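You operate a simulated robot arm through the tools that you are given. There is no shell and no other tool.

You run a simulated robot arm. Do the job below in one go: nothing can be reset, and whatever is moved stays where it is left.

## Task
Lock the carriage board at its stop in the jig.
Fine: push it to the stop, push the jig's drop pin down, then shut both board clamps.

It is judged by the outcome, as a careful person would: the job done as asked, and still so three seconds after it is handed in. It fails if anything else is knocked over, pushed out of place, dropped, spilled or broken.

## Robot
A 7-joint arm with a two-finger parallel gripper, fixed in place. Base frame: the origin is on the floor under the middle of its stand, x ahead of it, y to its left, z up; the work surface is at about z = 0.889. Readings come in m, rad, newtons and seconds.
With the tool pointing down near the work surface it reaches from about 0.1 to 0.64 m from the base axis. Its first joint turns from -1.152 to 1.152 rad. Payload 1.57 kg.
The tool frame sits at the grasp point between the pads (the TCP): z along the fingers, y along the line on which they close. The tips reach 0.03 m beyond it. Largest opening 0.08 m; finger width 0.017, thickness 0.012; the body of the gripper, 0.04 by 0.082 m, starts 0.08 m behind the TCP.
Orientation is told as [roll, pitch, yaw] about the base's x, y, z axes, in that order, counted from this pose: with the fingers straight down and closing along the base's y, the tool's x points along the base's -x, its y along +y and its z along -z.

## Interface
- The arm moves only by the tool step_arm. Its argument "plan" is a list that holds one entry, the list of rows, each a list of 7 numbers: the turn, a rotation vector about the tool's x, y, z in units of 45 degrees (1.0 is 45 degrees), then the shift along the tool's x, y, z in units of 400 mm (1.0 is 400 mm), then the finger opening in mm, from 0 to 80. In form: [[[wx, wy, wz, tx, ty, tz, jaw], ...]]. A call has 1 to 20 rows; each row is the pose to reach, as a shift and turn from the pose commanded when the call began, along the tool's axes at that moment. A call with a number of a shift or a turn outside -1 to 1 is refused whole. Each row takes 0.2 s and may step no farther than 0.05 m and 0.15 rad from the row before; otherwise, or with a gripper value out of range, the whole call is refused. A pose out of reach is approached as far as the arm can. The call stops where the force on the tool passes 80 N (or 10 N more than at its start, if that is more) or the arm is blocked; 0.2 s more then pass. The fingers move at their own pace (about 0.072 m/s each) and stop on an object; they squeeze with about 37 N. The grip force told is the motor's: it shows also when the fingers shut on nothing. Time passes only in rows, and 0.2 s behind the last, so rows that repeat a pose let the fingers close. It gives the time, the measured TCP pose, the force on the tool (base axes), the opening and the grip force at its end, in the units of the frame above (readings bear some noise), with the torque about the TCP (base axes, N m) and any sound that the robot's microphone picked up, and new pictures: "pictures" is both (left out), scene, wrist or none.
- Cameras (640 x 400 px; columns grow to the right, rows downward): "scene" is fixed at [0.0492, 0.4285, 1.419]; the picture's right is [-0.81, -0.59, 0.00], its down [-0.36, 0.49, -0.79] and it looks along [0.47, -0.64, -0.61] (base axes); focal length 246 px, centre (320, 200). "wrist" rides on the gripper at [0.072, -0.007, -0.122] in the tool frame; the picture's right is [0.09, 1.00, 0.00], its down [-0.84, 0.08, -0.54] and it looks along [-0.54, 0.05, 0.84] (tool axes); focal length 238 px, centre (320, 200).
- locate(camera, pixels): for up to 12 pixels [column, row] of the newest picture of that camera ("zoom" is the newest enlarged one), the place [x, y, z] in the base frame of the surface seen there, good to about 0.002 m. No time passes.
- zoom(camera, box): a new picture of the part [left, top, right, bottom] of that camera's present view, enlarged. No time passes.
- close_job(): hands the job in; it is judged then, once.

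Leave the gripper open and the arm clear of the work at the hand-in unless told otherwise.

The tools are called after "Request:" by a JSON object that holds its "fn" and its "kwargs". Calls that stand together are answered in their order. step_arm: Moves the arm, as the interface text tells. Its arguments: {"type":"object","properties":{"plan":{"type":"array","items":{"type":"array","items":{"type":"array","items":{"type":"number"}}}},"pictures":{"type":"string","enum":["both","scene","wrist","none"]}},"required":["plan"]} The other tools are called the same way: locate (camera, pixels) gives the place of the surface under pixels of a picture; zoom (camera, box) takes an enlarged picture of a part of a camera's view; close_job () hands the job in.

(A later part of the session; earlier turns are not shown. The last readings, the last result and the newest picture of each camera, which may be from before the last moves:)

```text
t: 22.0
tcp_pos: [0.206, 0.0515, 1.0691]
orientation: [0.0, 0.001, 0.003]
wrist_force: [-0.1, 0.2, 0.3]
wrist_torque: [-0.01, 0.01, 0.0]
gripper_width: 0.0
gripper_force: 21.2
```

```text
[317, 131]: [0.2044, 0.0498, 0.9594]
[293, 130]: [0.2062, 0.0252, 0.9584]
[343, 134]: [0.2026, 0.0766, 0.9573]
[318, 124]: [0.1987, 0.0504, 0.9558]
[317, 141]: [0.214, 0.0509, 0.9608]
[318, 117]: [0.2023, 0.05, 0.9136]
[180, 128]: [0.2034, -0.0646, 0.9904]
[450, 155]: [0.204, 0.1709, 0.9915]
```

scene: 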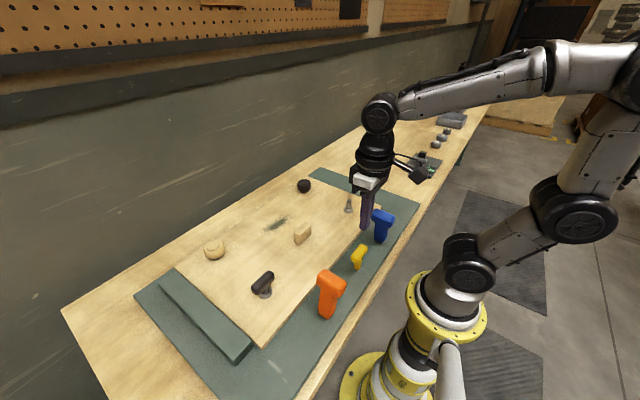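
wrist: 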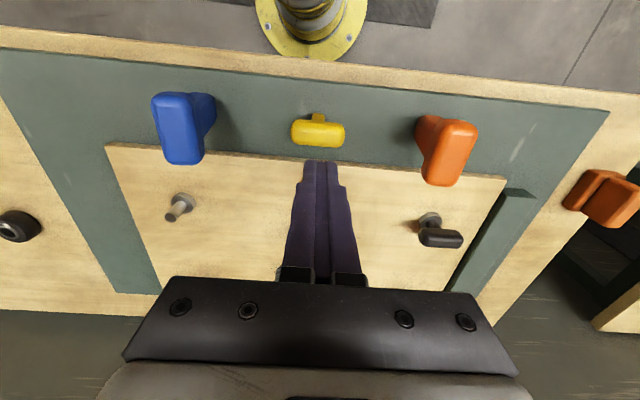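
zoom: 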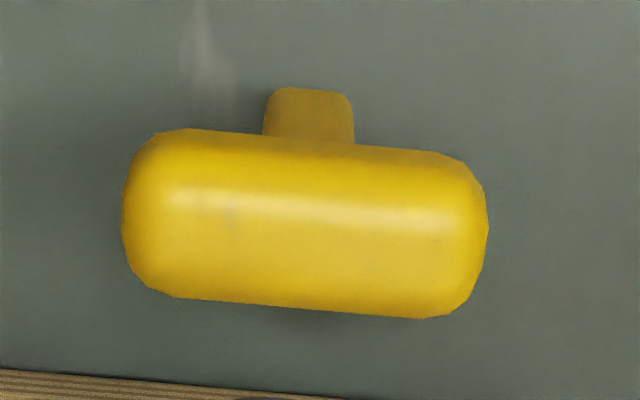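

The T's top centre is (0.205, 0.051, 0.961), directly below the closed tips, so contact should come at TCP z≈0.991. I'll descend slowly onto it and begin pressing.

Request:
{"fn": "step_arm", "kwargs": {"plan": [[[0, 0, 0, 0, 0, 0.08, 0], [0, 0, 0, 0, 0, 0.14, 0], [0, 0, 0, 0, 0, 0.175, 0], [0, 0, 0, 0, 0, 0.185, 0], [0, 0, 0, 0, 0, 0.1925, 0], [0, 0, 0, 0, 0, 0.2, 0], [0, 0, 0, 0, 0, 0.2075, 0], [0, 0, 0, 0, 0, 0.215, 0], [0, 0, 0, 0, 0, 0.2225, 0], [0, 0, 0, 0, 0, 0.23, 0]]]}}

```text
t: 24.2
tcp_pos: [0.2068, 0.0504, 0.9759]
orientation: [-0.001, -0.001, -0.001]
wrist_force: [0.7, -0.5, 0.0]
wrist_torque: [-0.03, 0.0, 0.01]
gripper_width: 0.0001
gripper_force: 21.6
```

scene: 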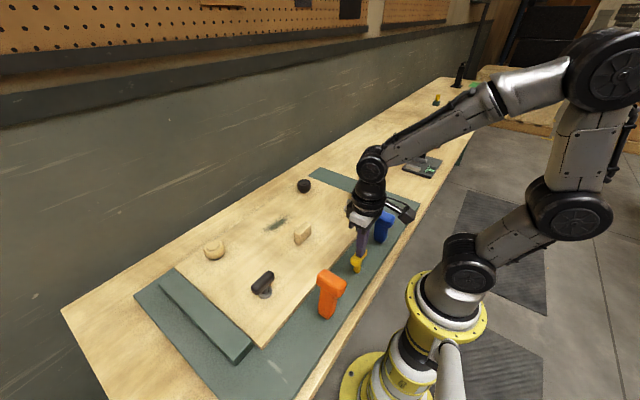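
wrist: 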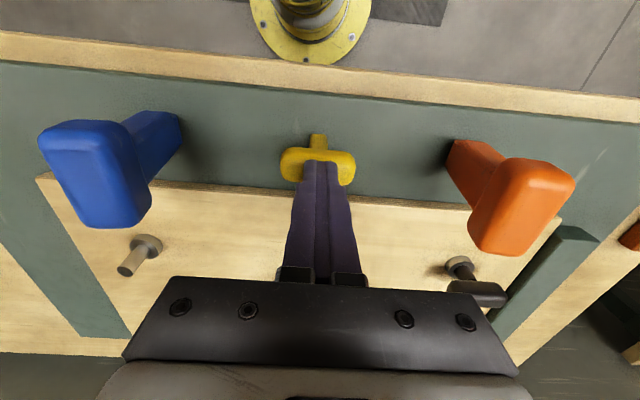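

TCP is at 0.976 with no force. I'll check whether the T is already moving down with the tips or hasn't been touched.

Request:
{"fn": "zoom", "kwargs": {"camera": "wrist", "box": [260, 110, 380, 200]}}

Request:
{"fn": "zoom", "kwargs": {"camera": "scene", "box": [340, 220, 385, 280]}}

Request:
{"fn": "locate", "kwargs": {"camera": "wrist", "pixels": [[290, 160], [345, 165], [317, 155], [318, 140], [317, 152]]}}

```text
4.44 times, centred on (320, 155) of wrist
```

zoom: 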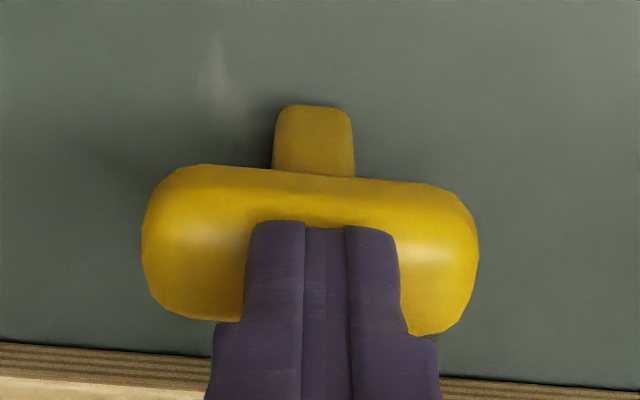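

```text
6.67 times, centred on (362, 250) of scene
```

zoom: 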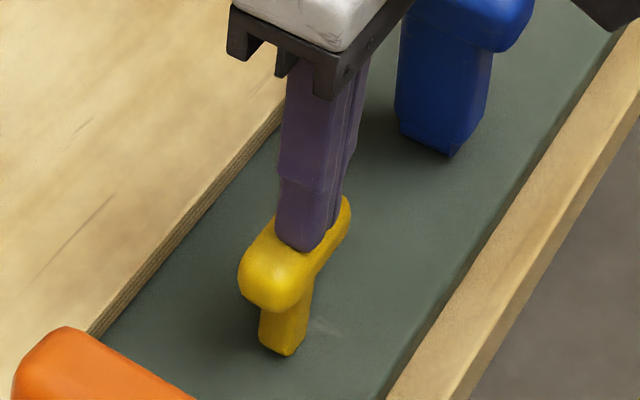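

```text
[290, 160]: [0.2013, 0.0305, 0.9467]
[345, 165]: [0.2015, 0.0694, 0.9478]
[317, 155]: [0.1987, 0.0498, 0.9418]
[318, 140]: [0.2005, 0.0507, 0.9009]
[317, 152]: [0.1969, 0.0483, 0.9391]
```

The bar's top is now at about 0.948, down roughly 12 mm with the tips, and it slides easily. I'll keep pressing in small steps until it bottoms or clicks.

Request:
{"fn": "step_arm", "kwargs": {"plan": [[[0, 0, 0, 0, 0, 0.005, 0], [0, 0, 0, 0, 0, 0.01, 0], [0, 0, 0, 0, 0, 0.015, 0], [0, 0, 0, 0, 0, 0.02, 0], [0, 0, 0, 0, 0, 0.025, 0], [0, 0, 0, 0, 0, 0.03, 0], [0, 0, 0, 0, 0, 0.035, 0], [0, 0, 0, 0, 0, 0.04, 0]]]}}

```text
t: 25.9
tcp_pos: [0.2074, 0.051, 0.9697]
orientation: [0.002, -0.01, 0.0]
wrist_force: [-18.9, -4.9, 63.6]
wrist_torque: [-0.17, 1.29, 0.04]
gripper_width: 0.0001
gripper_force: 21.6
stopped in row 8: the force on the tool passed its limit at 84 N (the readings are from after the stop); the commanded pose is now the measured one
```

scene: 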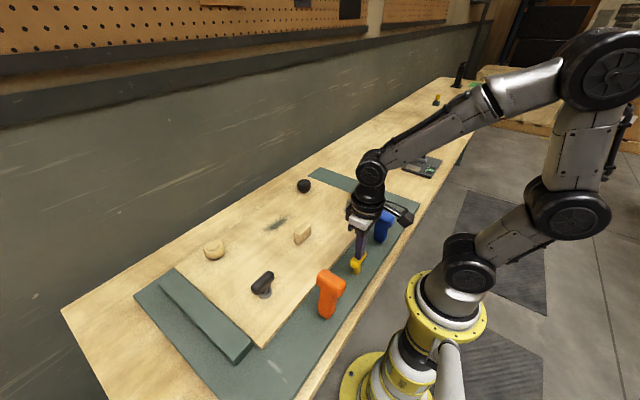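
wrist: 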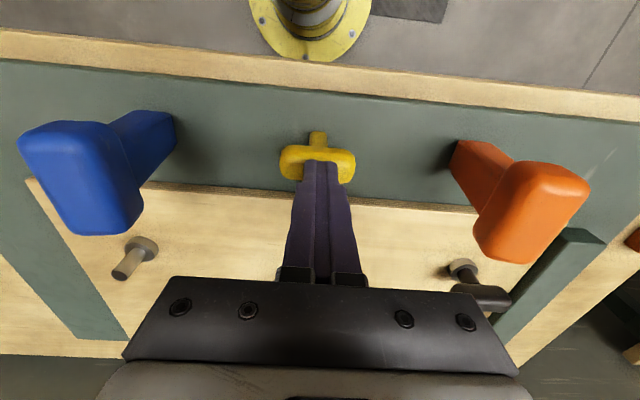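

The tool stopped at TCP z≈0.970 with 84 N, so the pin is at the end of its travel, about 20 mm down. I'll ease off upward and check that it stays down.

Request:
{"fn": "step_arm", "kwargs": {"plan": [[[0, 0, 0, 0, 0, -0.02, 0], [0, 0, 0, 0, 0, -0.06, 0], [0, 0, 0, 0, 0, -0.12, 0], [0, 0, 0, 0, 0, -0.2, 0], [0, 0, 0, 0, 0, -0.25, 0], [0, 0, 0, 0, 0, -0.25, 0]]]}}

```text
t: 27.3
tcp_pos: [0.2063, 0.0511, 1.0668]
orientation: [0.0, -0.003, -0.001]
wrist_force: [0.8, 0.4, -0.6]
wrist_torque: [-0.01, 0.01, -0.01]
gripper_width: 0.0
gripper_force: 21.5
```

scene: 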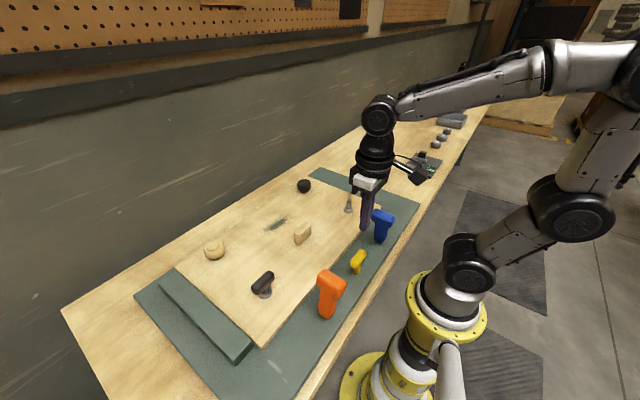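
wrist: 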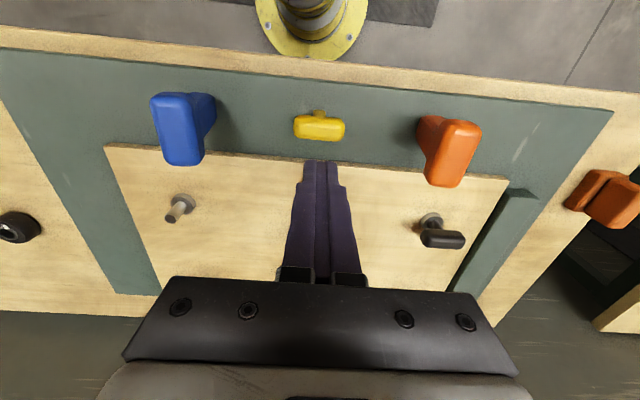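

I'll measure the T again and look at it closely.

Request:
{"fn": "locate", "kwargs": {"camera": "wrist", "pixels": [[318, 128], [300, 127], [338, 130], [319, 112]]}}

Request:
{"fn": "zoom", "kwargs": {"camera": "scene", "box": [340, 240, 380, 280]}}

Request:
{"fn": "locate", "kwargs": {"camera": "zoom", "pixels": [[320, 130], [300, 240], [310, 260], [290, 200]]}}

```text
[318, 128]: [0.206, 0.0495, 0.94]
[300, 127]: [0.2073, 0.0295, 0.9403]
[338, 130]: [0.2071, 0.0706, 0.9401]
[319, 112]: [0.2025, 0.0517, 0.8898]
```

```text
10.00 times, centred on (360, 260) of scene
```

zoom: 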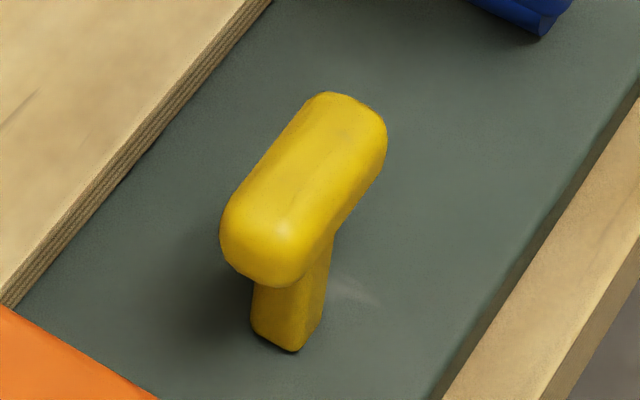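

```text
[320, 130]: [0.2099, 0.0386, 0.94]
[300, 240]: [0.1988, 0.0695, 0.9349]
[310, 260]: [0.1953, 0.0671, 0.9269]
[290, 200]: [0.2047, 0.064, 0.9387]
```

The T's top now reads 0.940, down 21 mm and staying there. I'll check how the stem's foot sits relative to the plate, in case another stage of travel remains.

Request:
{"fn": "zoom", "kwargs": {"camera": "scene", "box": [348, 255, 372, 280]}}

Request:
{"fn": "locate", "kwargs": {"camera": "zoom", "pixels": [[270, 190], [270, 230], [265, 250], [290, 275], [310, 260], [280, 262], [240, 280], [300, 300], [330, 230]]}}

```text
16.00 times, centred on (360, 268) of scene
```

zoom: 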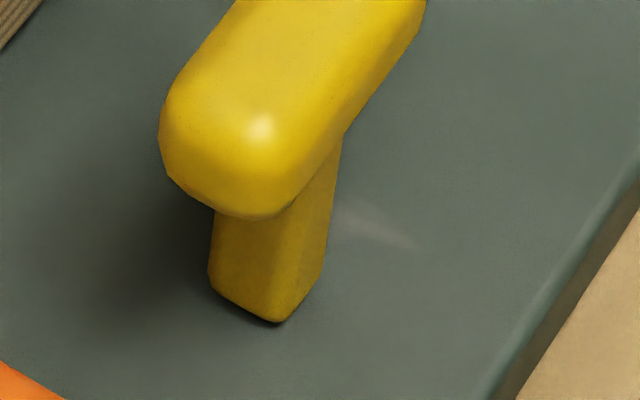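

```text
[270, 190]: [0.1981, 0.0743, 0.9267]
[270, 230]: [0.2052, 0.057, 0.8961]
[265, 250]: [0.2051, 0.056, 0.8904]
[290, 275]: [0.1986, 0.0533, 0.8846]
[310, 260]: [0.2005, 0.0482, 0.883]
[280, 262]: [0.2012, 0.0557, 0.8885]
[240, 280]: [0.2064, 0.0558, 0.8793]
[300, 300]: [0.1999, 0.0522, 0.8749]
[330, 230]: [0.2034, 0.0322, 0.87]
```

The stem's foot is at z≈0.873, essentially on the plate, so the pin is fully down. 

Next is the orange clamp. I'll place the closed fingers on its inner (−y) side at (0.206, 0.136) and lower to tip height ≈0.955, about 10 mm short of the bar.

Request:
{"fn": "step_arm", "kwargs": {"plan": [[[0, 0, 0, 0, 0.1, 0, 0], [0, 0, 0, 0, 0.2, 0, 0], [0, 0, 0, 0, 0.2125, 0, 0], [0, 0, 0, 0, 0.2125, 0.08, 0], [0, 0, 0, 0, 0.2125, 0.15, 0], [0, 0, 0, 0, 0.2125, 0.205, 0], [0, 0, 0, 0, 0.2125, 0.205, 0]]]}}

```text
t: 28.9
tcp_pos: [0.2072, 0.1373, 0.9833]
orientation: [0.0, -0.002, 0.001]
wrist_force: [0.3, 0.6, -0.4]
wrist_torque: [-0.03, -0.01, 0.0]
gripper_width: 0.0
gripper_force: 21.8
```

scene: 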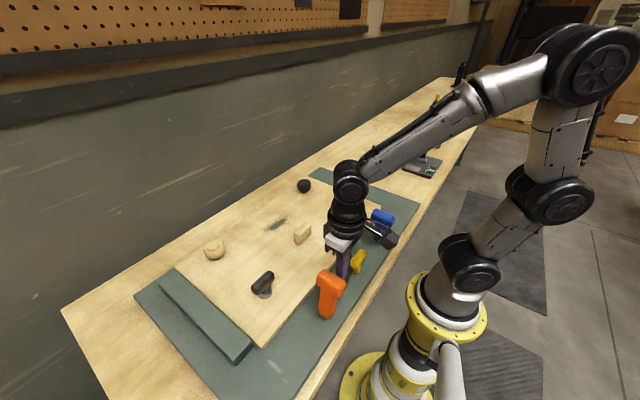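
wrist: 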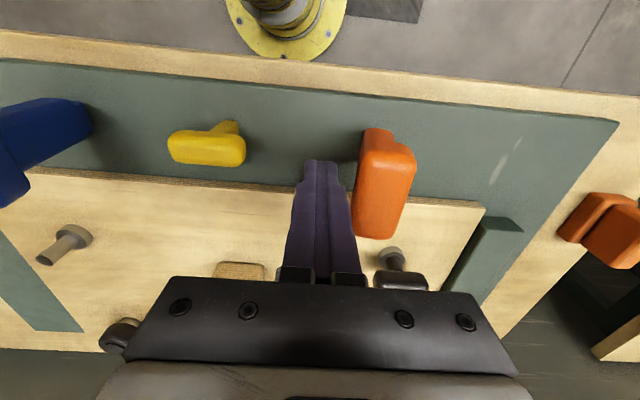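

The tips are next to the orange bar without touching it. I'll push toward +y (tool +y) in 2 mm steps, 16 mm in total, to feel whether the lever swings outward.

Request:
{"fn": "step_arm", "kwargs": {"plan": [[[0, 0, 0, 0, 0.005, 0, 0], [0, 0, 0, 0, 0.01, 0, 0], [0, 0, 0, 0, 0.015, 0, 0], [0, 0, 0, 0, 0.02, 0, 0], [0, 0, 0, 0, 0.025, 0, 0], [0, 0, 0, 0, 0.03, 0, 0], [0, 0, 0, 0, 0.035, 0, 0], [0, 0, 0, 0, 0.04, 0, 0]]]}}

```text
t: 30.7
tcp_pos: [0.2082, 0.1539, 0.9845]
orientation: [-0.001, -0.001, 0.0]
wrist_force: [0.0, 0.6, 0.1]
wrist_torque: [0.03, -0.02, 0.0]
gripper_width: 0.0001
gripper_force: 21.0
```

scene: 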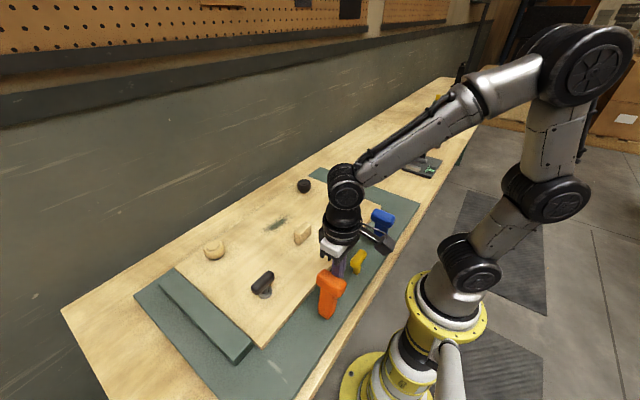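
wrist: 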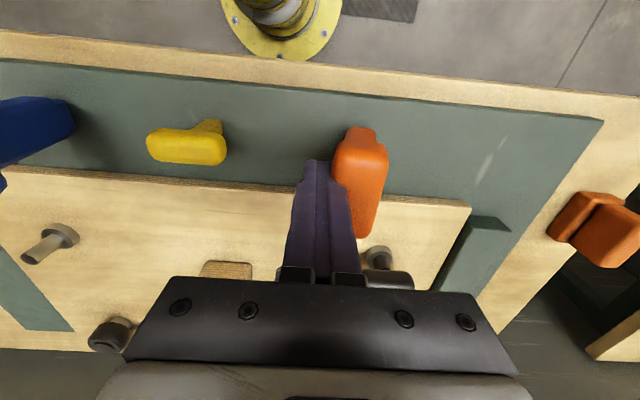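

The TCP is at y=0.154 and the force is near zero. I'll check whether the bar has moved.

Request:
{"fn": "locate", "kwargs": {"camera": "wrist", "pixels": [[362, 180], [345, 165], [378, 165], [362, 220], [360, 135]]}}

Request:
{"fn": "zoom", "kwargs": {"camera": "scene", "box": [305, 240, 360, 325]}}

```text
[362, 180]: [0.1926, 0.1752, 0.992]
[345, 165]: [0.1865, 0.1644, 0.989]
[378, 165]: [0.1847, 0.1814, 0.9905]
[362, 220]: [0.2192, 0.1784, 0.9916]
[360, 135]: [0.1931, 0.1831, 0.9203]
```

```text
4.71 times, centred on (332, 282) of scene
```

zoom: 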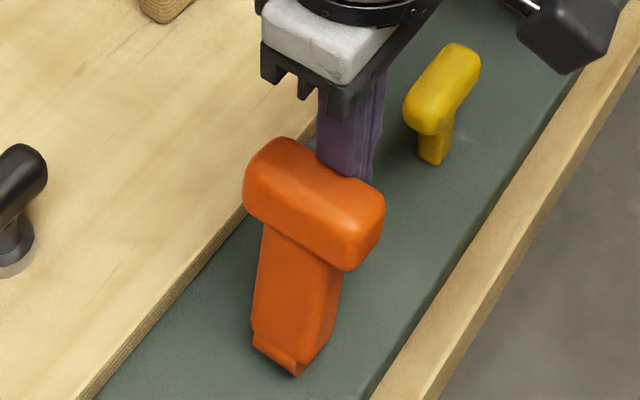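

The orange bar moved outward about 6 mm with essentially no resistance, so outward is the free direction. I'll keep pushing +y about 40 mm at slow speed.

Request:
{"fn": "step_arm", "kwargs": {"plan": [[[0, 0, 0, 0, 0.01, 0, 0], [0, 0, 0, 0, 0.02, 0, 0], [0, 0, 0, 0, 0.03, 0, 0], [0, 0, 0, 0, 0.04, 0, 0], [0, 0, 0, 0, 0.05, 0, 0], [0, 0, 0, 0, 0.06, 0, 0], [0, 0, 0, 0, 0.07, 0, 0], [0, 0, 0, 0, 0.08, 0, 0], [0, 0, 0, 0, 0.09, 0, 0], [0, 0, 0, 0, 0.1, 0, 0]]]}}

```text
t: 32.9
tcp_pos: [0.2069, 0.1931, 0.9845]
orientation: [0.0, -0.003, 0.0]
wrist_force: [0.2, -1.3, 0.1]
wrist_torque: [-0.03, 0.01, 0.0]
gripper_width: 0.0
gripper_force: 20.9
```

scene: 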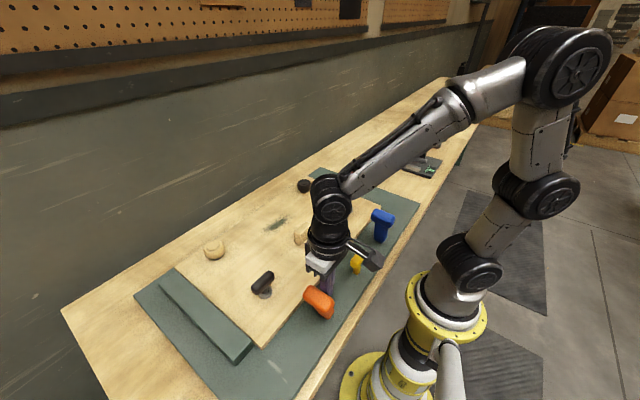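
wrist: 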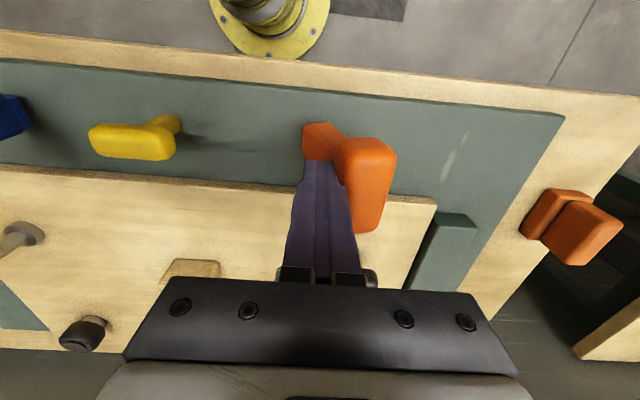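

The orange lever is leaning outward now. I'll measure where the bar is.

Request:
{"fn": "locate", "kwargs": {"camera": "wrist", "pixels": [[366, 150], [370, 180], [370, 215], [350, 155], [388, 165], [318, 140]]}}

Request:
{"fn": "zoom", "kwargs": {"camera": "scene", "box": [290, 250, 360, 330]}}

```text
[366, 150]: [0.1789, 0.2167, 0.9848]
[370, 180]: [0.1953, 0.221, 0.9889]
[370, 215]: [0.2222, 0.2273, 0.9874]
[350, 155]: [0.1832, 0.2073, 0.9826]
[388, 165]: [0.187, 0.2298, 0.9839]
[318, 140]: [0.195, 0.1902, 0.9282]
```

```text
5.00 times, centred on (325, 290) of scene
```

zoom: 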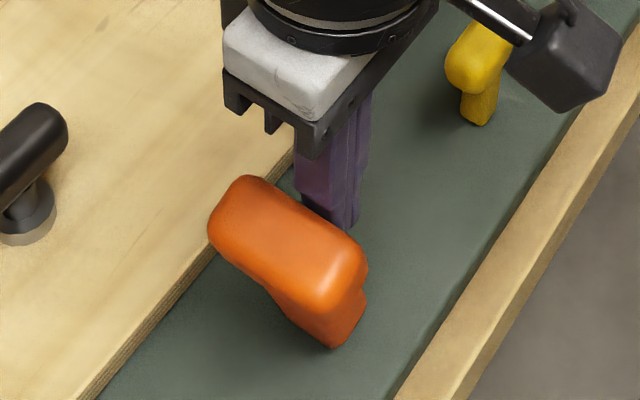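

The bar is at y≈0.22, z≈0.988, about 16° outward, and the hinge holds its angle by friction. I'll follow the lever's arc out and down to roughly 60°.

Request:
{"fn": "step_arm", "kwargs": {"plan": [[[0, 0, 0, 0, 0.012, 0.0005, 0], [0, 0, 0, 0, 0.024, 0.001, 0], [0, 0, 0, 0, 0.036, 0.002, 0], [0, 0, 0, 0, 0.048, 0.0025, 0], [0, 0, 0, 0, 0.06, 0.003, 0], [0, 0, 0, 0, 0.072, 0.004, 0], [0, 0, 0, 0, 0.084, 0.005, 0], [0, 0, 0, 0, 0.095, 0.006, 0], [0, 0, 0, 0, 0.106, 0.015, 0], [0, 0, 0, 0, 0.117, 0.026, 0], [0, 0, 0, 0, 0.128, 0.038, 0], [0, 0, 0, 0, 0.1375, 0.049, 0]]]}}

```text
t: 35.5
tcp_pos: [0.2065, 0.2484, 0.9652]
orientation: [-0.002, -0.002, 0.001]
wrist_force: [1.0, -5.6, 5.3]
wrist_torque: [-0.12, 0.01, 0.02]
gripper_width: 0.0
gripper_force: 21.6
```

scene: 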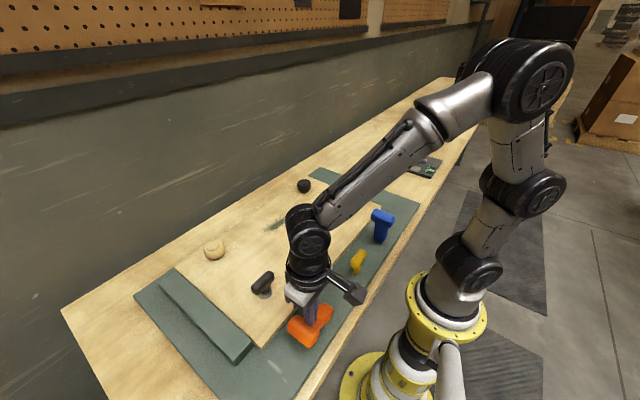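
wrist: 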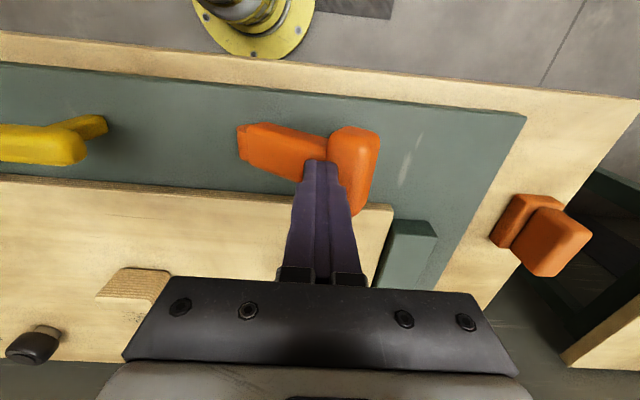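

The lever follows well, now around 60°, with about 8 N on the tips. I'll measure its slope before going on.

Request:
{"fn": "locate", "kwargs": {"camera": "wrist", "pixels": [[352, 140], [355, 170], [358, 195], [372, 160], [255, 135], [280, 140], [300, 148], [310, 140]]}}

Request:
{"fn": "zoom", "kwargs": {"camera": "scene", "box": [275, 270, 355, 360]}}

```text
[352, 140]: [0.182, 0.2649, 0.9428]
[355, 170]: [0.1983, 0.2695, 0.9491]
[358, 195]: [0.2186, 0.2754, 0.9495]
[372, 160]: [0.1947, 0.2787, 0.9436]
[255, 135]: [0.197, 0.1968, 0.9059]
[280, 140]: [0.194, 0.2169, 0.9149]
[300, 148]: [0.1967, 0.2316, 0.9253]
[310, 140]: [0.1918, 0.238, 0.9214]
```

```text
4.44 times, centred on (315, 315) of scene
```

zoom: 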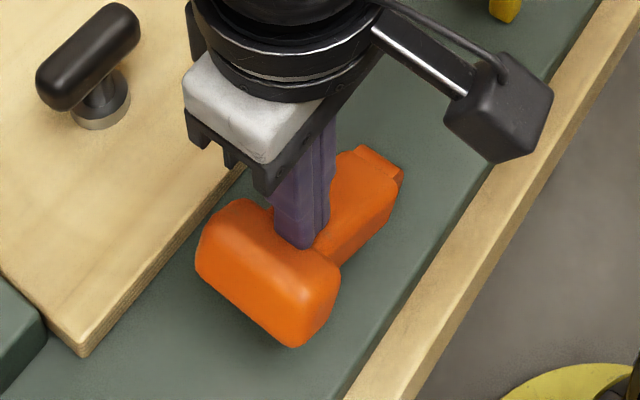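

The stem is at about 61°, with the tips resting on it just inside the bar. Now I'll press straight down in 2.5 mm steps, which swings the lever further toward the plate.

Request:
{"fn": "step_arm", "kwargs": {"plan": [[[0, 0, 0, 0, 0, 0.006, 0], [0, 0, 0, 0, 0.002, 0.012, 0], [0, 0, 0, 0, 0.004, 0.018, 0], [0, 0, 0, 0, 0.006, 0.024, 0], [0, 0, 0, 0, 0.008, 0.03, 0], [0, 0, 0, 0, 0.01, 0.036, 0], [0, 0, 0, 0, 0.011, 0.042, 0], [0, 0, 0, 0, 0.012, 0.048, 0], [0, 0, 0, 0, 0.012, 0.054, 0], [0, 0, 0, 0, 0.012, 0.06, 0]]]}}

```text
t: 36.5
tcp_pos: [0.2068, 0.2472, 0.9632]
orientation: [-0.001, -0.005, -0.001]
wrist_force: [-6.8, -21.1, 30.7]
wrist_torque: [-0.33, 0.1, -0.01]
gripper_width: 0.0
gripper_force: 21.6
stopped in row 4: the force on the tool passed its limit at 83 N (the readings are from after the stop); the commanded pose is now the measured one
```

scene: 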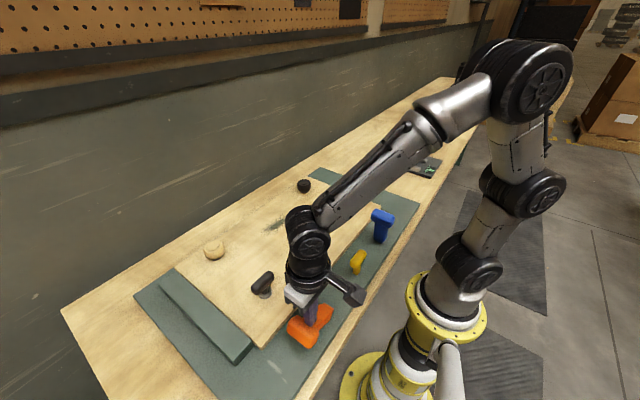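
wrist: 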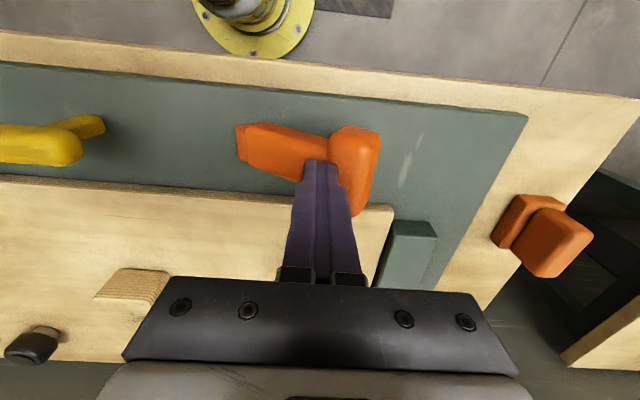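

The force went to 83 N with almost no motion, so the orange lever has met a firm end near this angle. I'll measure it again and look at it.

Request:
{"fn": "locate", "kwargs": {"camera": "wrist", "pixels": [[352, 140], [355, 170], [358, 195], [372, 160], [255, 135], [280, 140], [300, 148], [310, 140]]}}

Request:
{"fn": "zoom", "kwargs": {"camera": "wrist", "box": [220, 100, 400, 230]}}

```text
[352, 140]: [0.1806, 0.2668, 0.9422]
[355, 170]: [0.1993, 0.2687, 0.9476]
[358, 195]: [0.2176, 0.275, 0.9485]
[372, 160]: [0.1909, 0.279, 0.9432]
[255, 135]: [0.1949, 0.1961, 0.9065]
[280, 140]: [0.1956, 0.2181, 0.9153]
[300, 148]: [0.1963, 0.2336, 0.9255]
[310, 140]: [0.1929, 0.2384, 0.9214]
```

```text
3.08 times, centred on (310, 165) of wrist
```

zoom: 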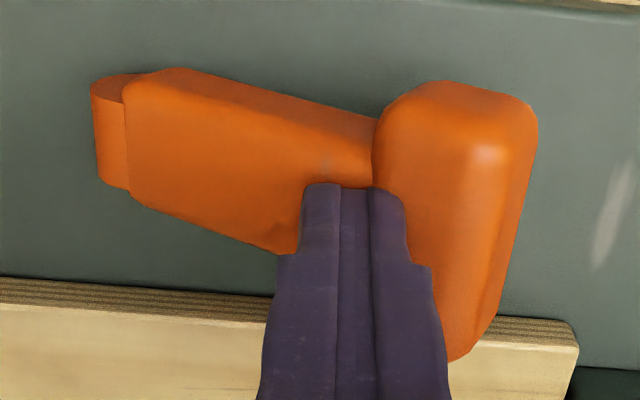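

The lever is still at about 61°. I'll lift away along the free side and see whether it stays, springs back, or falls further.

Request:
{"fn": "step_arm", "kwargs": {"plan": [[[0, 0, 0, 0, -0.01, -0.02, 0], [0, 0, 0, 0, -0.03, -0.06, 0], [0, 0, 0, 0, -0.05, -0.12, 0], [0, 0, 0, 0, -0.05, -0.19, 0], [0, 0, 0, 0, -0.05, -0.25, 0], [0, 0, 0, 0, -0.05, -0.25, 0]]]}}

```text
t: 37.9
tcp_pos: [0.2076, 0.2283, 1.0611]
orientation: [0.001, -0.005, 0.002]
wrist_force: [-0.4, 0.0, -0.4]
wrist_torque: [-0.03, 0.01, 0.02]
gripper_width: 0.0
gripper_force: 21.4
```

scene: 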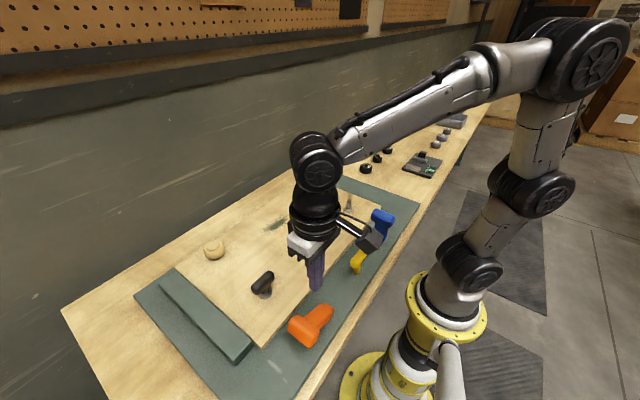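
wrist: 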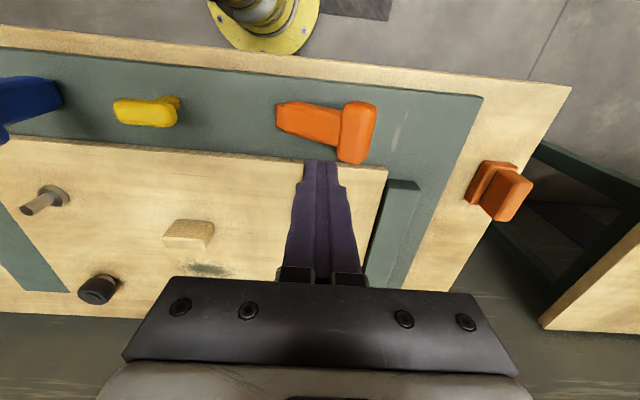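

The orange lever stayed over. I'll measure its slope from this clear view.

Request:
{"fn": "zoom", "kwargs": {"camera": "wrist", "box": [260, 85, 400, 175]}}

Request:
{"fn": "locate", "kwargs": {"camera": "zoom", "pixels": [[100, 150], [150, 165], [200, 175], [250, 185], [300, 190], [340, 195], [430, 150], [430, 230], [440, 300], [400, 200], [500, 200], [90, 120]]}}

Request:
{"fn": "zoom", "kwargs": {"camera": "scene", "box": [280, 295, 345, 355]}}

```text
4.44 times, centred on (330, 130) of wrist
```

zoom: 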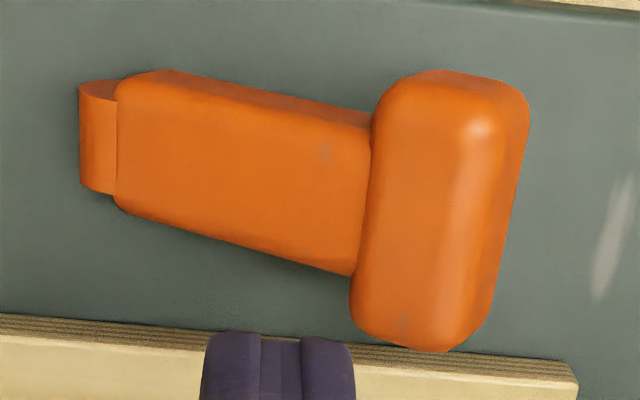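

```text
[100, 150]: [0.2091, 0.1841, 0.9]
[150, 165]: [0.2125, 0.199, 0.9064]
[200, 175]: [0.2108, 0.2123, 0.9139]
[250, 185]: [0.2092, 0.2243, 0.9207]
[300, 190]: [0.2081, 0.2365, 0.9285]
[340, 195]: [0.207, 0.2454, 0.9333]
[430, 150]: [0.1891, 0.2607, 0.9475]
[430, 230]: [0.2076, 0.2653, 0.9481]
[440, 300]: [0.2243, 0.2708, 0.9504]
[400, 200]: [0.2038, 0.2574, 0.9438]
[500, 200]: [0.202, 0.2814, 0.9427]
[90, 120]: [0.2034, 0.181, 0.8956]
```

```text
6.67 times, centred on (312, 325) of scene
```

zoom: 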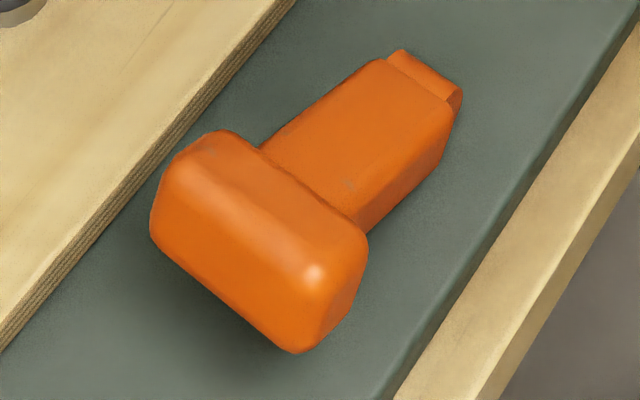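

The stem slope gives about 60° outward, roughly 70° of swing from where it started, and it stays there against a rigid end. The orange clamp is shut at its limit.

Now the blue clamp, mirrored. I'll go high to its inner (+y) side at about (0.206, −0.034) and lower to the same height.

Request:
{"fn": "step_arm", "kwargs": {"plan": [[[0, 0, 0, 0, -0.094, -0.02, 0], [0, 0, 0, 0, -0.188, -0.02, 0], [0, 0, 0, 0, -0.282, -0.02, 0], [0, 0, 0, 0, -0.375, -0.02, 0], [0, 0, 0, 0, -0.469, -0.02, 0], [0, 0, 0, 0, -0.563, -0.02, 0], [0, 0, 0, 0, -0.656, -0.02, 0], [0, 0, 0, 0, -0.656, -0.02, 0]]]}}

```text
t: 39.7
tcp_pos: [0.2063, -0.0344, 1.0685]
orientation: [0.003, -0.004, 0.0]
wrist_force: [-0.2, -1.1, 0.1]
wrist_torque: [0.0, -0.02, -0.03]
gripper_width: 0.0002
gripper_force: 21.7
```

scene: 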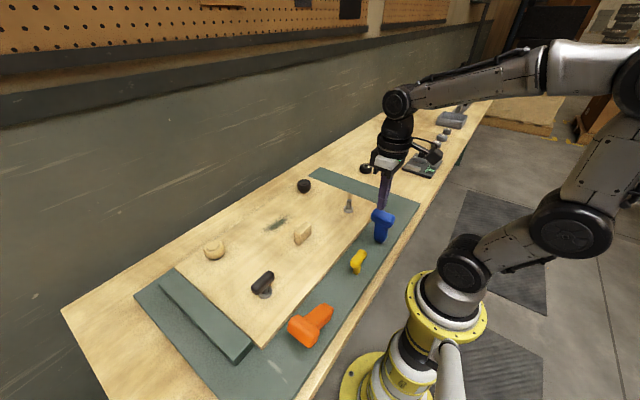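
wrist: 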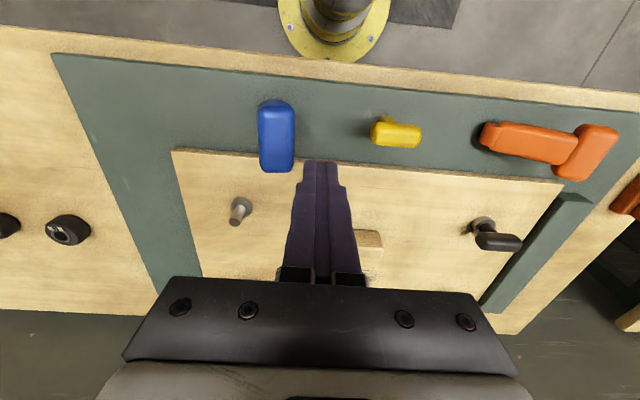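

Blue's inner edge is near column 293 in the wrist picture. I'll measure it before lowering.

Request:
{"fn": "locate", "kwargs": {"camera": "wrist", "pixels": [[277, 140], [290, 140], [293, 140], [262, 140], [276, 115], [276, 165]]}}

```text
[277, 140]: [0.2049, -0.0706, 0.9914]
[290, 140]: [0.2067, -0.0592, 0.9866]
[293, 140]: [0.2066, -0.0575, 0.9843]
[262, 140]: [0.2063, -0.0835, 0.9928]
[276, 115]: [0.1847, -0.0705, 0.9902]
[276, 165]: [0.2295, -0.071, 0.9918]
```

The bar's inner face is at y≈−0.057 and the finger's outer face will be at −0.046. I'll lower to TCP z≈0.985, then push −y about 60 mm at 4 mm per row, as I did for orange.

Request:
{"fn": "step_arm", "kwargs": {"plan": [[[0, 0, 0, 0, 0, 0.08, 0], [0, 0, 0, 0, 0, 0.15, 0], [0, 0, 0, 0, 0, 0.21, 0], [0, 0, 0, 0, 0, 0.21, 0], [0, 0, 0, 0, -0.01, 0.21, 0], [0, 0, 0, 0, -0.02, 0.21, 0], [0, 0, 0, 0, -0.03, 0.21, 0], [0, 0, 0, 0, -0.04, 0.21, 0], [0, 0, 0, 0, -0.05, 0.21, 0], [0, 0, 0, 0, -0.06, 0.21, 0], [0, 0, 0, 0, -0.07, 0.21, 0], [0, 0, 0, 0, -0.08, 0.21, 0], [0, 0, 0, 0, -0.09, 0.21, 0], [0, 0, 0, 0, -0.1, 0.21, 0], [0, 0, 0, 0, -0.11, 0.21, 0], [0, 0, 0, 0, -0.12, 0.21, 0], [0, 0, 0, 0, -0.13, 0.21, 0], [0, 0, 0, 0, -0.14, 0.21, 0], [0, 0, 0, 0, -0.149, 0.21, 0]]]}}

```text
t: 43.7
tcp_pos: [0.2073, -0.0931, 0.9848]
orientation: [0.0, -0.005, 0.0]
wrist_force: [-0.5, 0.4, 0.5]
wrist_torque: [-0.01, -0.01, -0.03]
gripper_width: 0.0
gripper_force: 21.6
```

scene: 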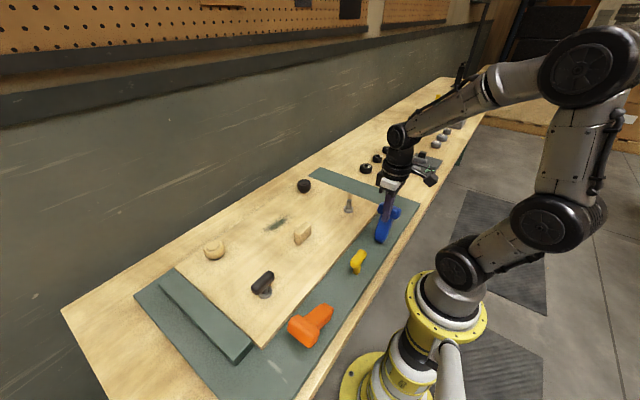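
wrist: 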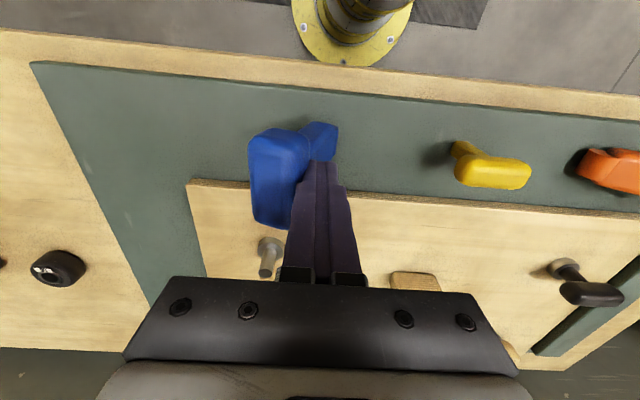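

Blue is swinging outward freely, with no significant force. I'll continue the same mirrored arc out and down to about 60°.

Request:
{"fn": "step_arm", "kwargs": {"plan": [[[0, 0, 0, 0, -0.012, 0.0005, 0], [0, 0, 0, 0, -0.024, 0.001, 0], [0, 0, 0, 0, -0.036, 0.002, 0], [0, 0, 0, 0, -0.048, 0.0025, 0], [0, 0, 0, 0, -0.06, 0.003, 0], [0, 0, 0, 0, -0.072, 0.004, 0], [0, 0, 0, 0, -0.084, 0.005, 0], [0, 0, 0, 0, -0.095, 0.006, 0], [0, 0, 0, 0, -0.106, 0.015, 0], [0, 0, 0, 0, -0.117, 0.026, 0], [0, 0, 0, 0, -0.128, 0.038, 0], [0, 0, 0, 0, -0.1375, 0.049, 0]]]}}

```text
t: 46.3
tcp_pos: [0.2077, -0.1469, 0.9667]
orientation: [0.003, -0.007, 0.001]
wrist_force: [0.3, 7.4, 7.0]
wrist_torque: [0.17, 0.04, -0.01]
gripper_width: 0.0001
gripper_force: 21.5
```

scene: 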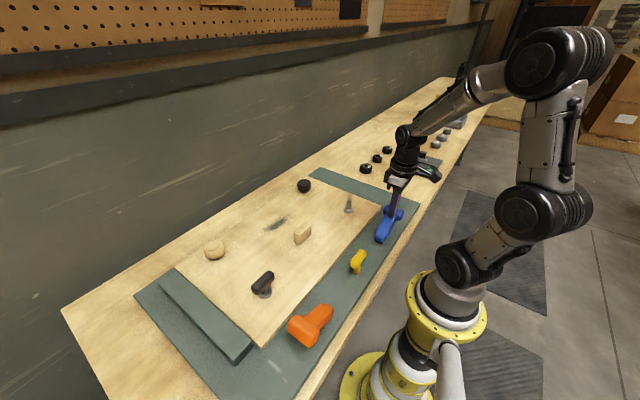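
wrist: 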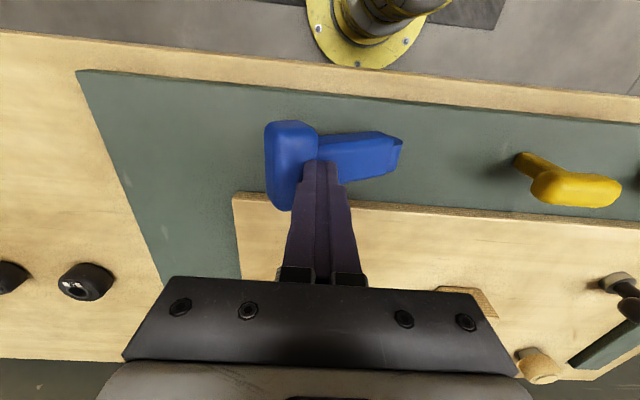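

The same contact feel as orange, about 10 N at roughly 60°. I'll press down 7 mm more in small steps to be sure it is against its end.

Request:
{"fn": "step_arm", "kwargs": {"plan": [[[0, 0, 0, 0, -0.001, 0.005, 0], [0, 0, 0, 0, -0.002, 0.009, 0], [0, 0, 0, 0, -0.003, 0.013, 0], [0, 0, 0, 0, -0.004, 0.0175, 0]]], "pictures": "wrist"}}

```text
t: 47.3
tcp_pos: [0.2075, -0.1481, 0.9609]
orientation: [-0.001, -0.009, 0.0]
wrist_force: [-9.9, 36.5, 70.3]
wrist_torque: [0.31, 0.12, -0.05]
gripper_width: 0.0001
gripper_force: 21.1
```

wrist: 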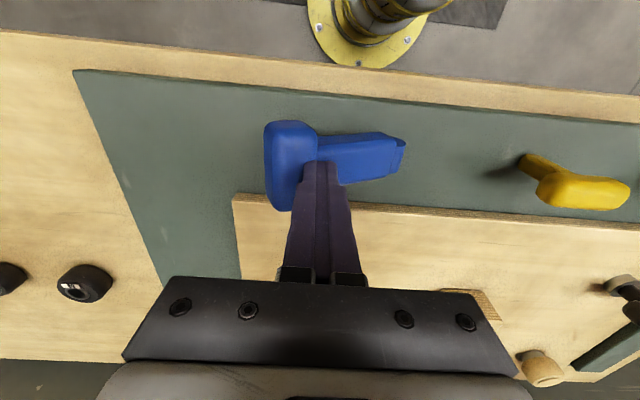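

About 79 N straight against the stem with little motion, so blue is at its end too. I'll lift away on the free side and check all the parts.

Request:
{"fn": "step_arm", "kwargs": {"plan": [[[0, 0, 0, 0, 0.01, -0.025, 0], [0, 0, 0, 0, 0.03, -0.06, 0], [0, 0, 0, 0, 0.05, -0.12, 0], [0, 0, 0, 0, 0.05, -0.2, 0], [0, 0, 0, 0, 0.05, -0.27, 0], [0, 0, 0, 0, 0.05, -0.27, 0]]]}}

```text
t: 48.7
tcp_pos: [0.2063, -0.1301, 1.0665]
orientation: [0.002, -0.006, 0.0]
wrist_force: [-0.4, 1.4, -0.6]
wrist_torque: [-0.03, 0.04, -0.01]
gripper_width: 0.0
gripper_force: 21.3
```

scene: 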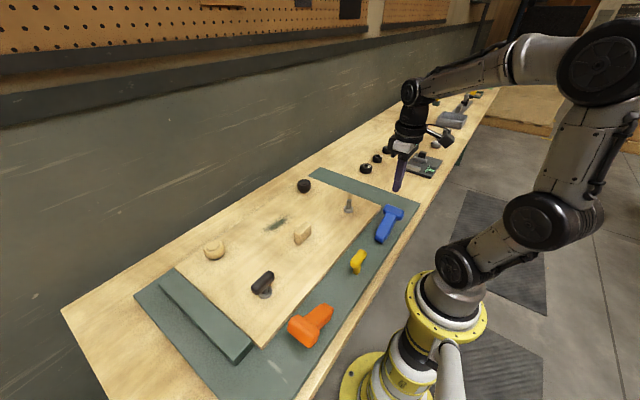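
wrist: 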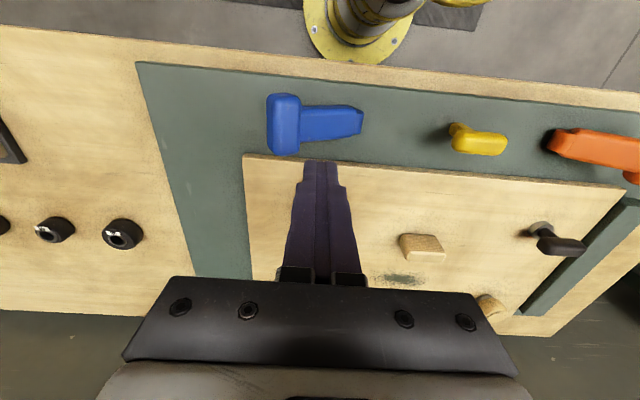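

Both levers stay over. I'll check blue's angle, the yellow pin's height and the board's edges.

Request:
{"fn": "zoom", "kwargs": {"camera": "wrist", "box": [250, 80, 390, 170]}}

Request:
{"fn": "locate", "kwargs": {"camera": "zoom", "pixels": [[250, 195], [300, 195], [350, 190], [400, 185], [450, 175], [150, 180], [490, 170]]}}

Request:
{"fn": "locate", "kwargs": {"camera": "wrist", "pixels": [[480, 137], [465, 135], [246, 160], [250, 200], [252, 240], [590, 148], [570, 143], [618, 190]]}}

Request:
{"fn": "zoom", "kwargs": {"camera": "scene", "box": [150, 180, 430, 370]}}

```text
4.44 times, centred on (320, 125) of wrist
```

zoom: 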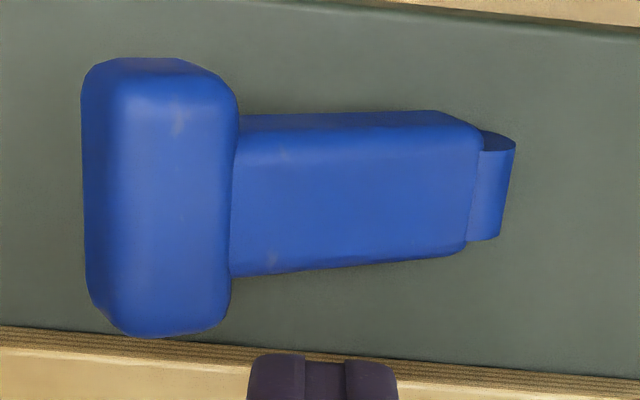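

```text
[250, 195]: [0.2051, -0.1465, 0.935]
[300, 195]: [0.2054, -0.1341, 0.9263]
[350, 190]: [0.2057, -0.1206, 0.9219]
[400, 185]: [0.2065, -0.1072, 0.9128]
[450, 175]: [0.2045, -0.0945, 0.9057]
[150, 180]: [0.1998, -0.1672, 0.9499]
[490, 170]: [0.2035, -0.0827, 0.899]
```

```text
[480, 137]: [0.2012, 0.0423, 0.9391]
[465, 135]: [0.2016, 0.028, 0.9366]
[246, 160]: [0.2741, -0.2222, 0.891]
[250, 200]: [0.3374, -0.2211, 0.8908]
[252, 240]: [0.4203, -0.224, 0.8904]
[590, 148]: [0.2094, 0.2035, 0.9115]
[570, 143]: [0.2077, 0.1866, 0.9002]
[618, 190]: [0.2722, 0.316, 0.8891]
```

```text
2.11 times, centred on (290, 275) of scene
```

zoom: 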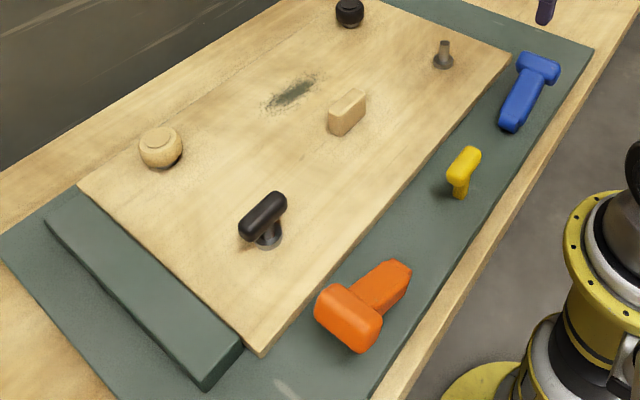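

Blue sits at about 60°, matching orange, and the yellow pin is at 0.939, still down. I'll take a last close look at the board-to-stop contact.

Request:
{"fn": "zoom", "kwargs": {"camera": "scene", "box": [225, 325, 270, 370]}}

Request:
{"fn": "zoom", "kwargs": {"camera": "scene", "box": [235, 335, 255, 350]}}

Request:
{"fn": "zoom", "kwargs": {"camera": "scene", "box": [160, 260, 190, 285]}}

```text
8.89 times, centred on (248, 348) of scene
```

zoom: 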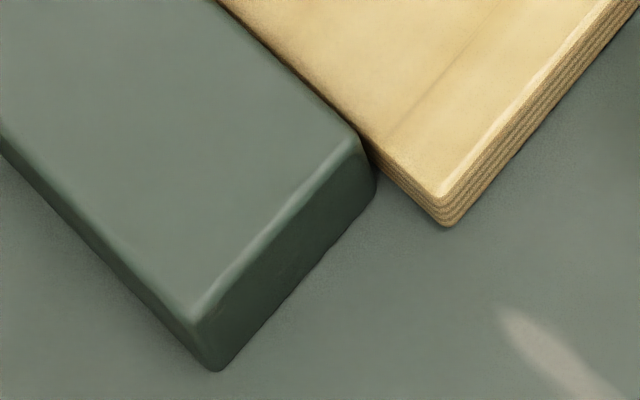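

```text
16.00 times, centred on (245, 342) of scene
```

zoom: 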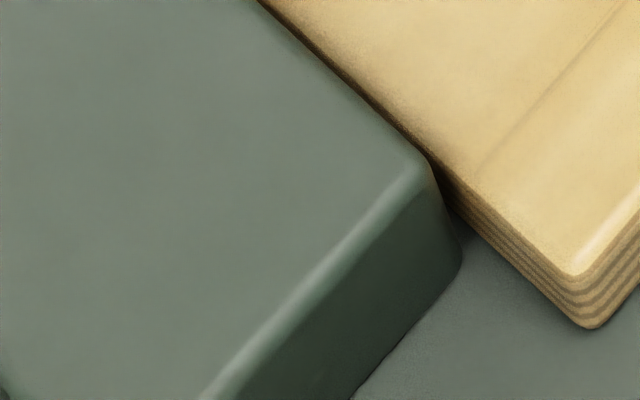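

```text
16.00 times, centred on (175, 272) of scene
```

zoom: 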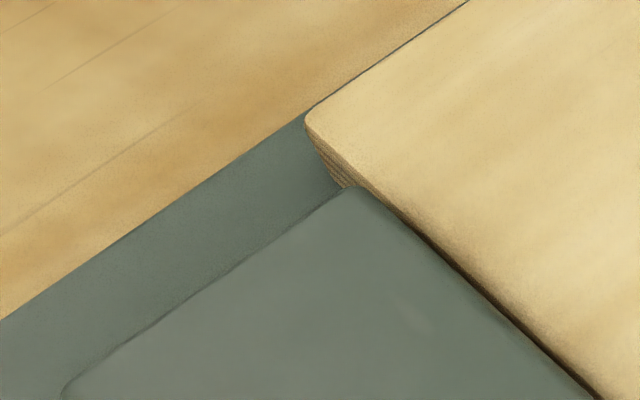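

I think I see a thin strip of plate between the bar's foot and the board. The earlier readings (board edge ≈0.327, bar face ≈0.333) also hint at a gap of a few mm. I'll move the wrist camera over that corner for a closer check, with the gripper open and travelling high.

Request:
{"fn": "step_arm", "kwargs": {"plan": [[[0, 0, 0, 0, 0.05, -0.05, 0], [0, 0, 0, 0, 0.15, -0.05, 0], [0, 0, 0, 0, 0.25, -0.05, 20], [0, 0, 0, 0, 0.35, -0.05, 80], [0, 0, 0, 0, 0.45, -0.05, 80], [0, 0, 0, 0, 0.55, -0.05, 80], [0, 0, 0, 0, 0.65, -0.05, 80], [0, 0, 0, 0, 0.75, -0.05, 80], [0, 0, 0, 0, 0.85, -0.05, 80], [0, 0, 0, 0, 0.95, -0.05, 80], [0, 0, 0, 0, 0.99, -0.03, 80], [0, 0, 0, 0, 0.99, -0.03, 80]]]}}

```text
t: 51.3
tcp_pos: [0.206, 0.2681, 1.0778]
orientation: [0.001, -0.006, 0.0]
wrist_force: [-0.2, -0.3, -0.7]
wrist_torque: [0.0, 0.02, 0.0]
gripper_width: 0.0798
gripper_force: 0.1
```

scene: 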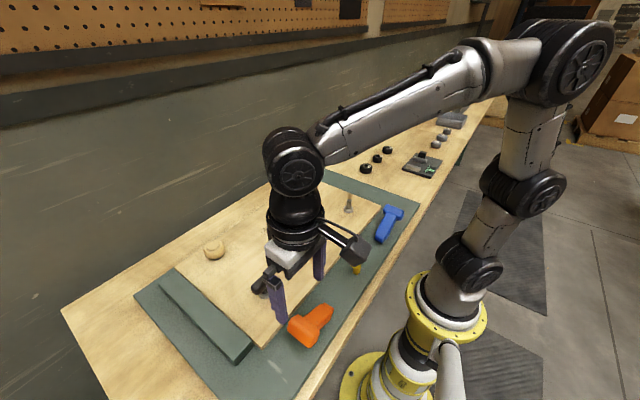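
wrist: 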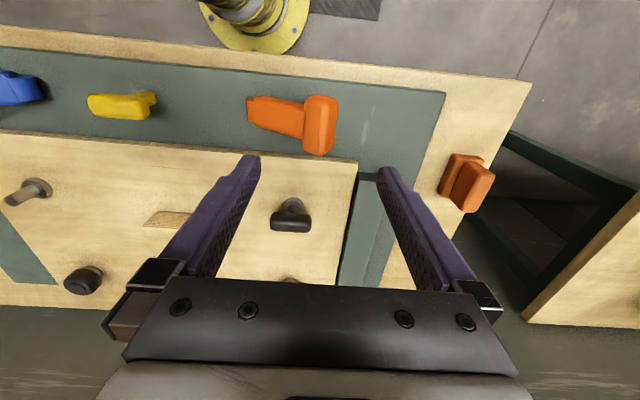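

The gap area is between the fingers, near (355, 180). I'll shift another 6 cm along +y and down 4 cm; the tips stay above 1.0, clear of the orange lever at 0.95.

Request:
{"fn": "step_arm", "kwargs": {"plan": [[[0, 0, 0, 0, 0.08, 0, 80], [0, 0, 0, 0, 0.16, 0.03, 80], [0, 0, 0, 0, 0.16, 0.1, 80], [0, 0, 0, 0, 0.16, 0.1, 80]]], "pictures": "wrist"}}

Request:
{"fn": "zoom", "kwargs": {"camera": "wrist", "box": [260, 120, 380, 220]}}

```text
t: 52.3
tcp_pos: [0.2082, 0.3326, 1.0382]
orientation: [0.001, -0.005, 0.0]
wrist_force: [0.2, 0.2, -0.5]
wrist_torque: [0.01, -0.04, 0.03]
gripper_width: 0.0802
gripper_force: 0.0
```

wrist: 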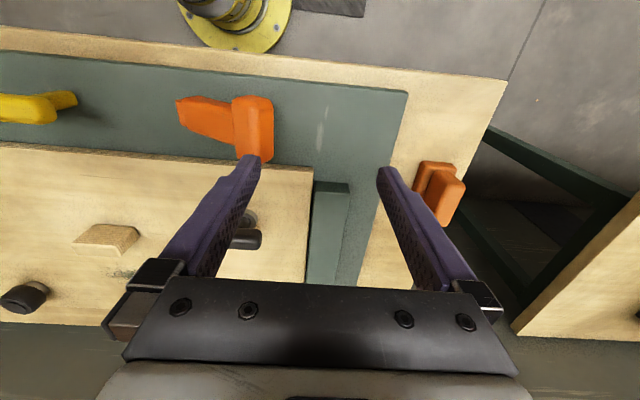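

```text
4.00 times, centred on (320, 170) of wrist
```

zoom: 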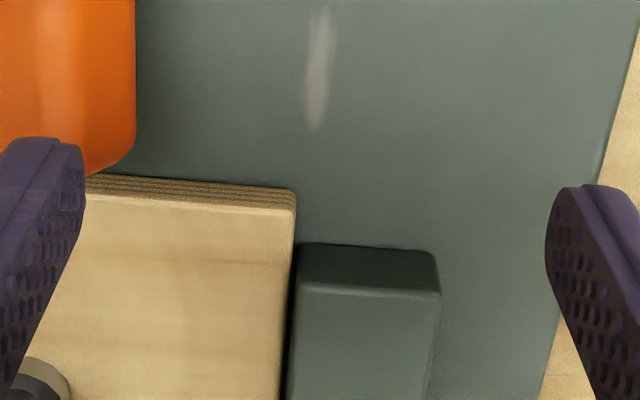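

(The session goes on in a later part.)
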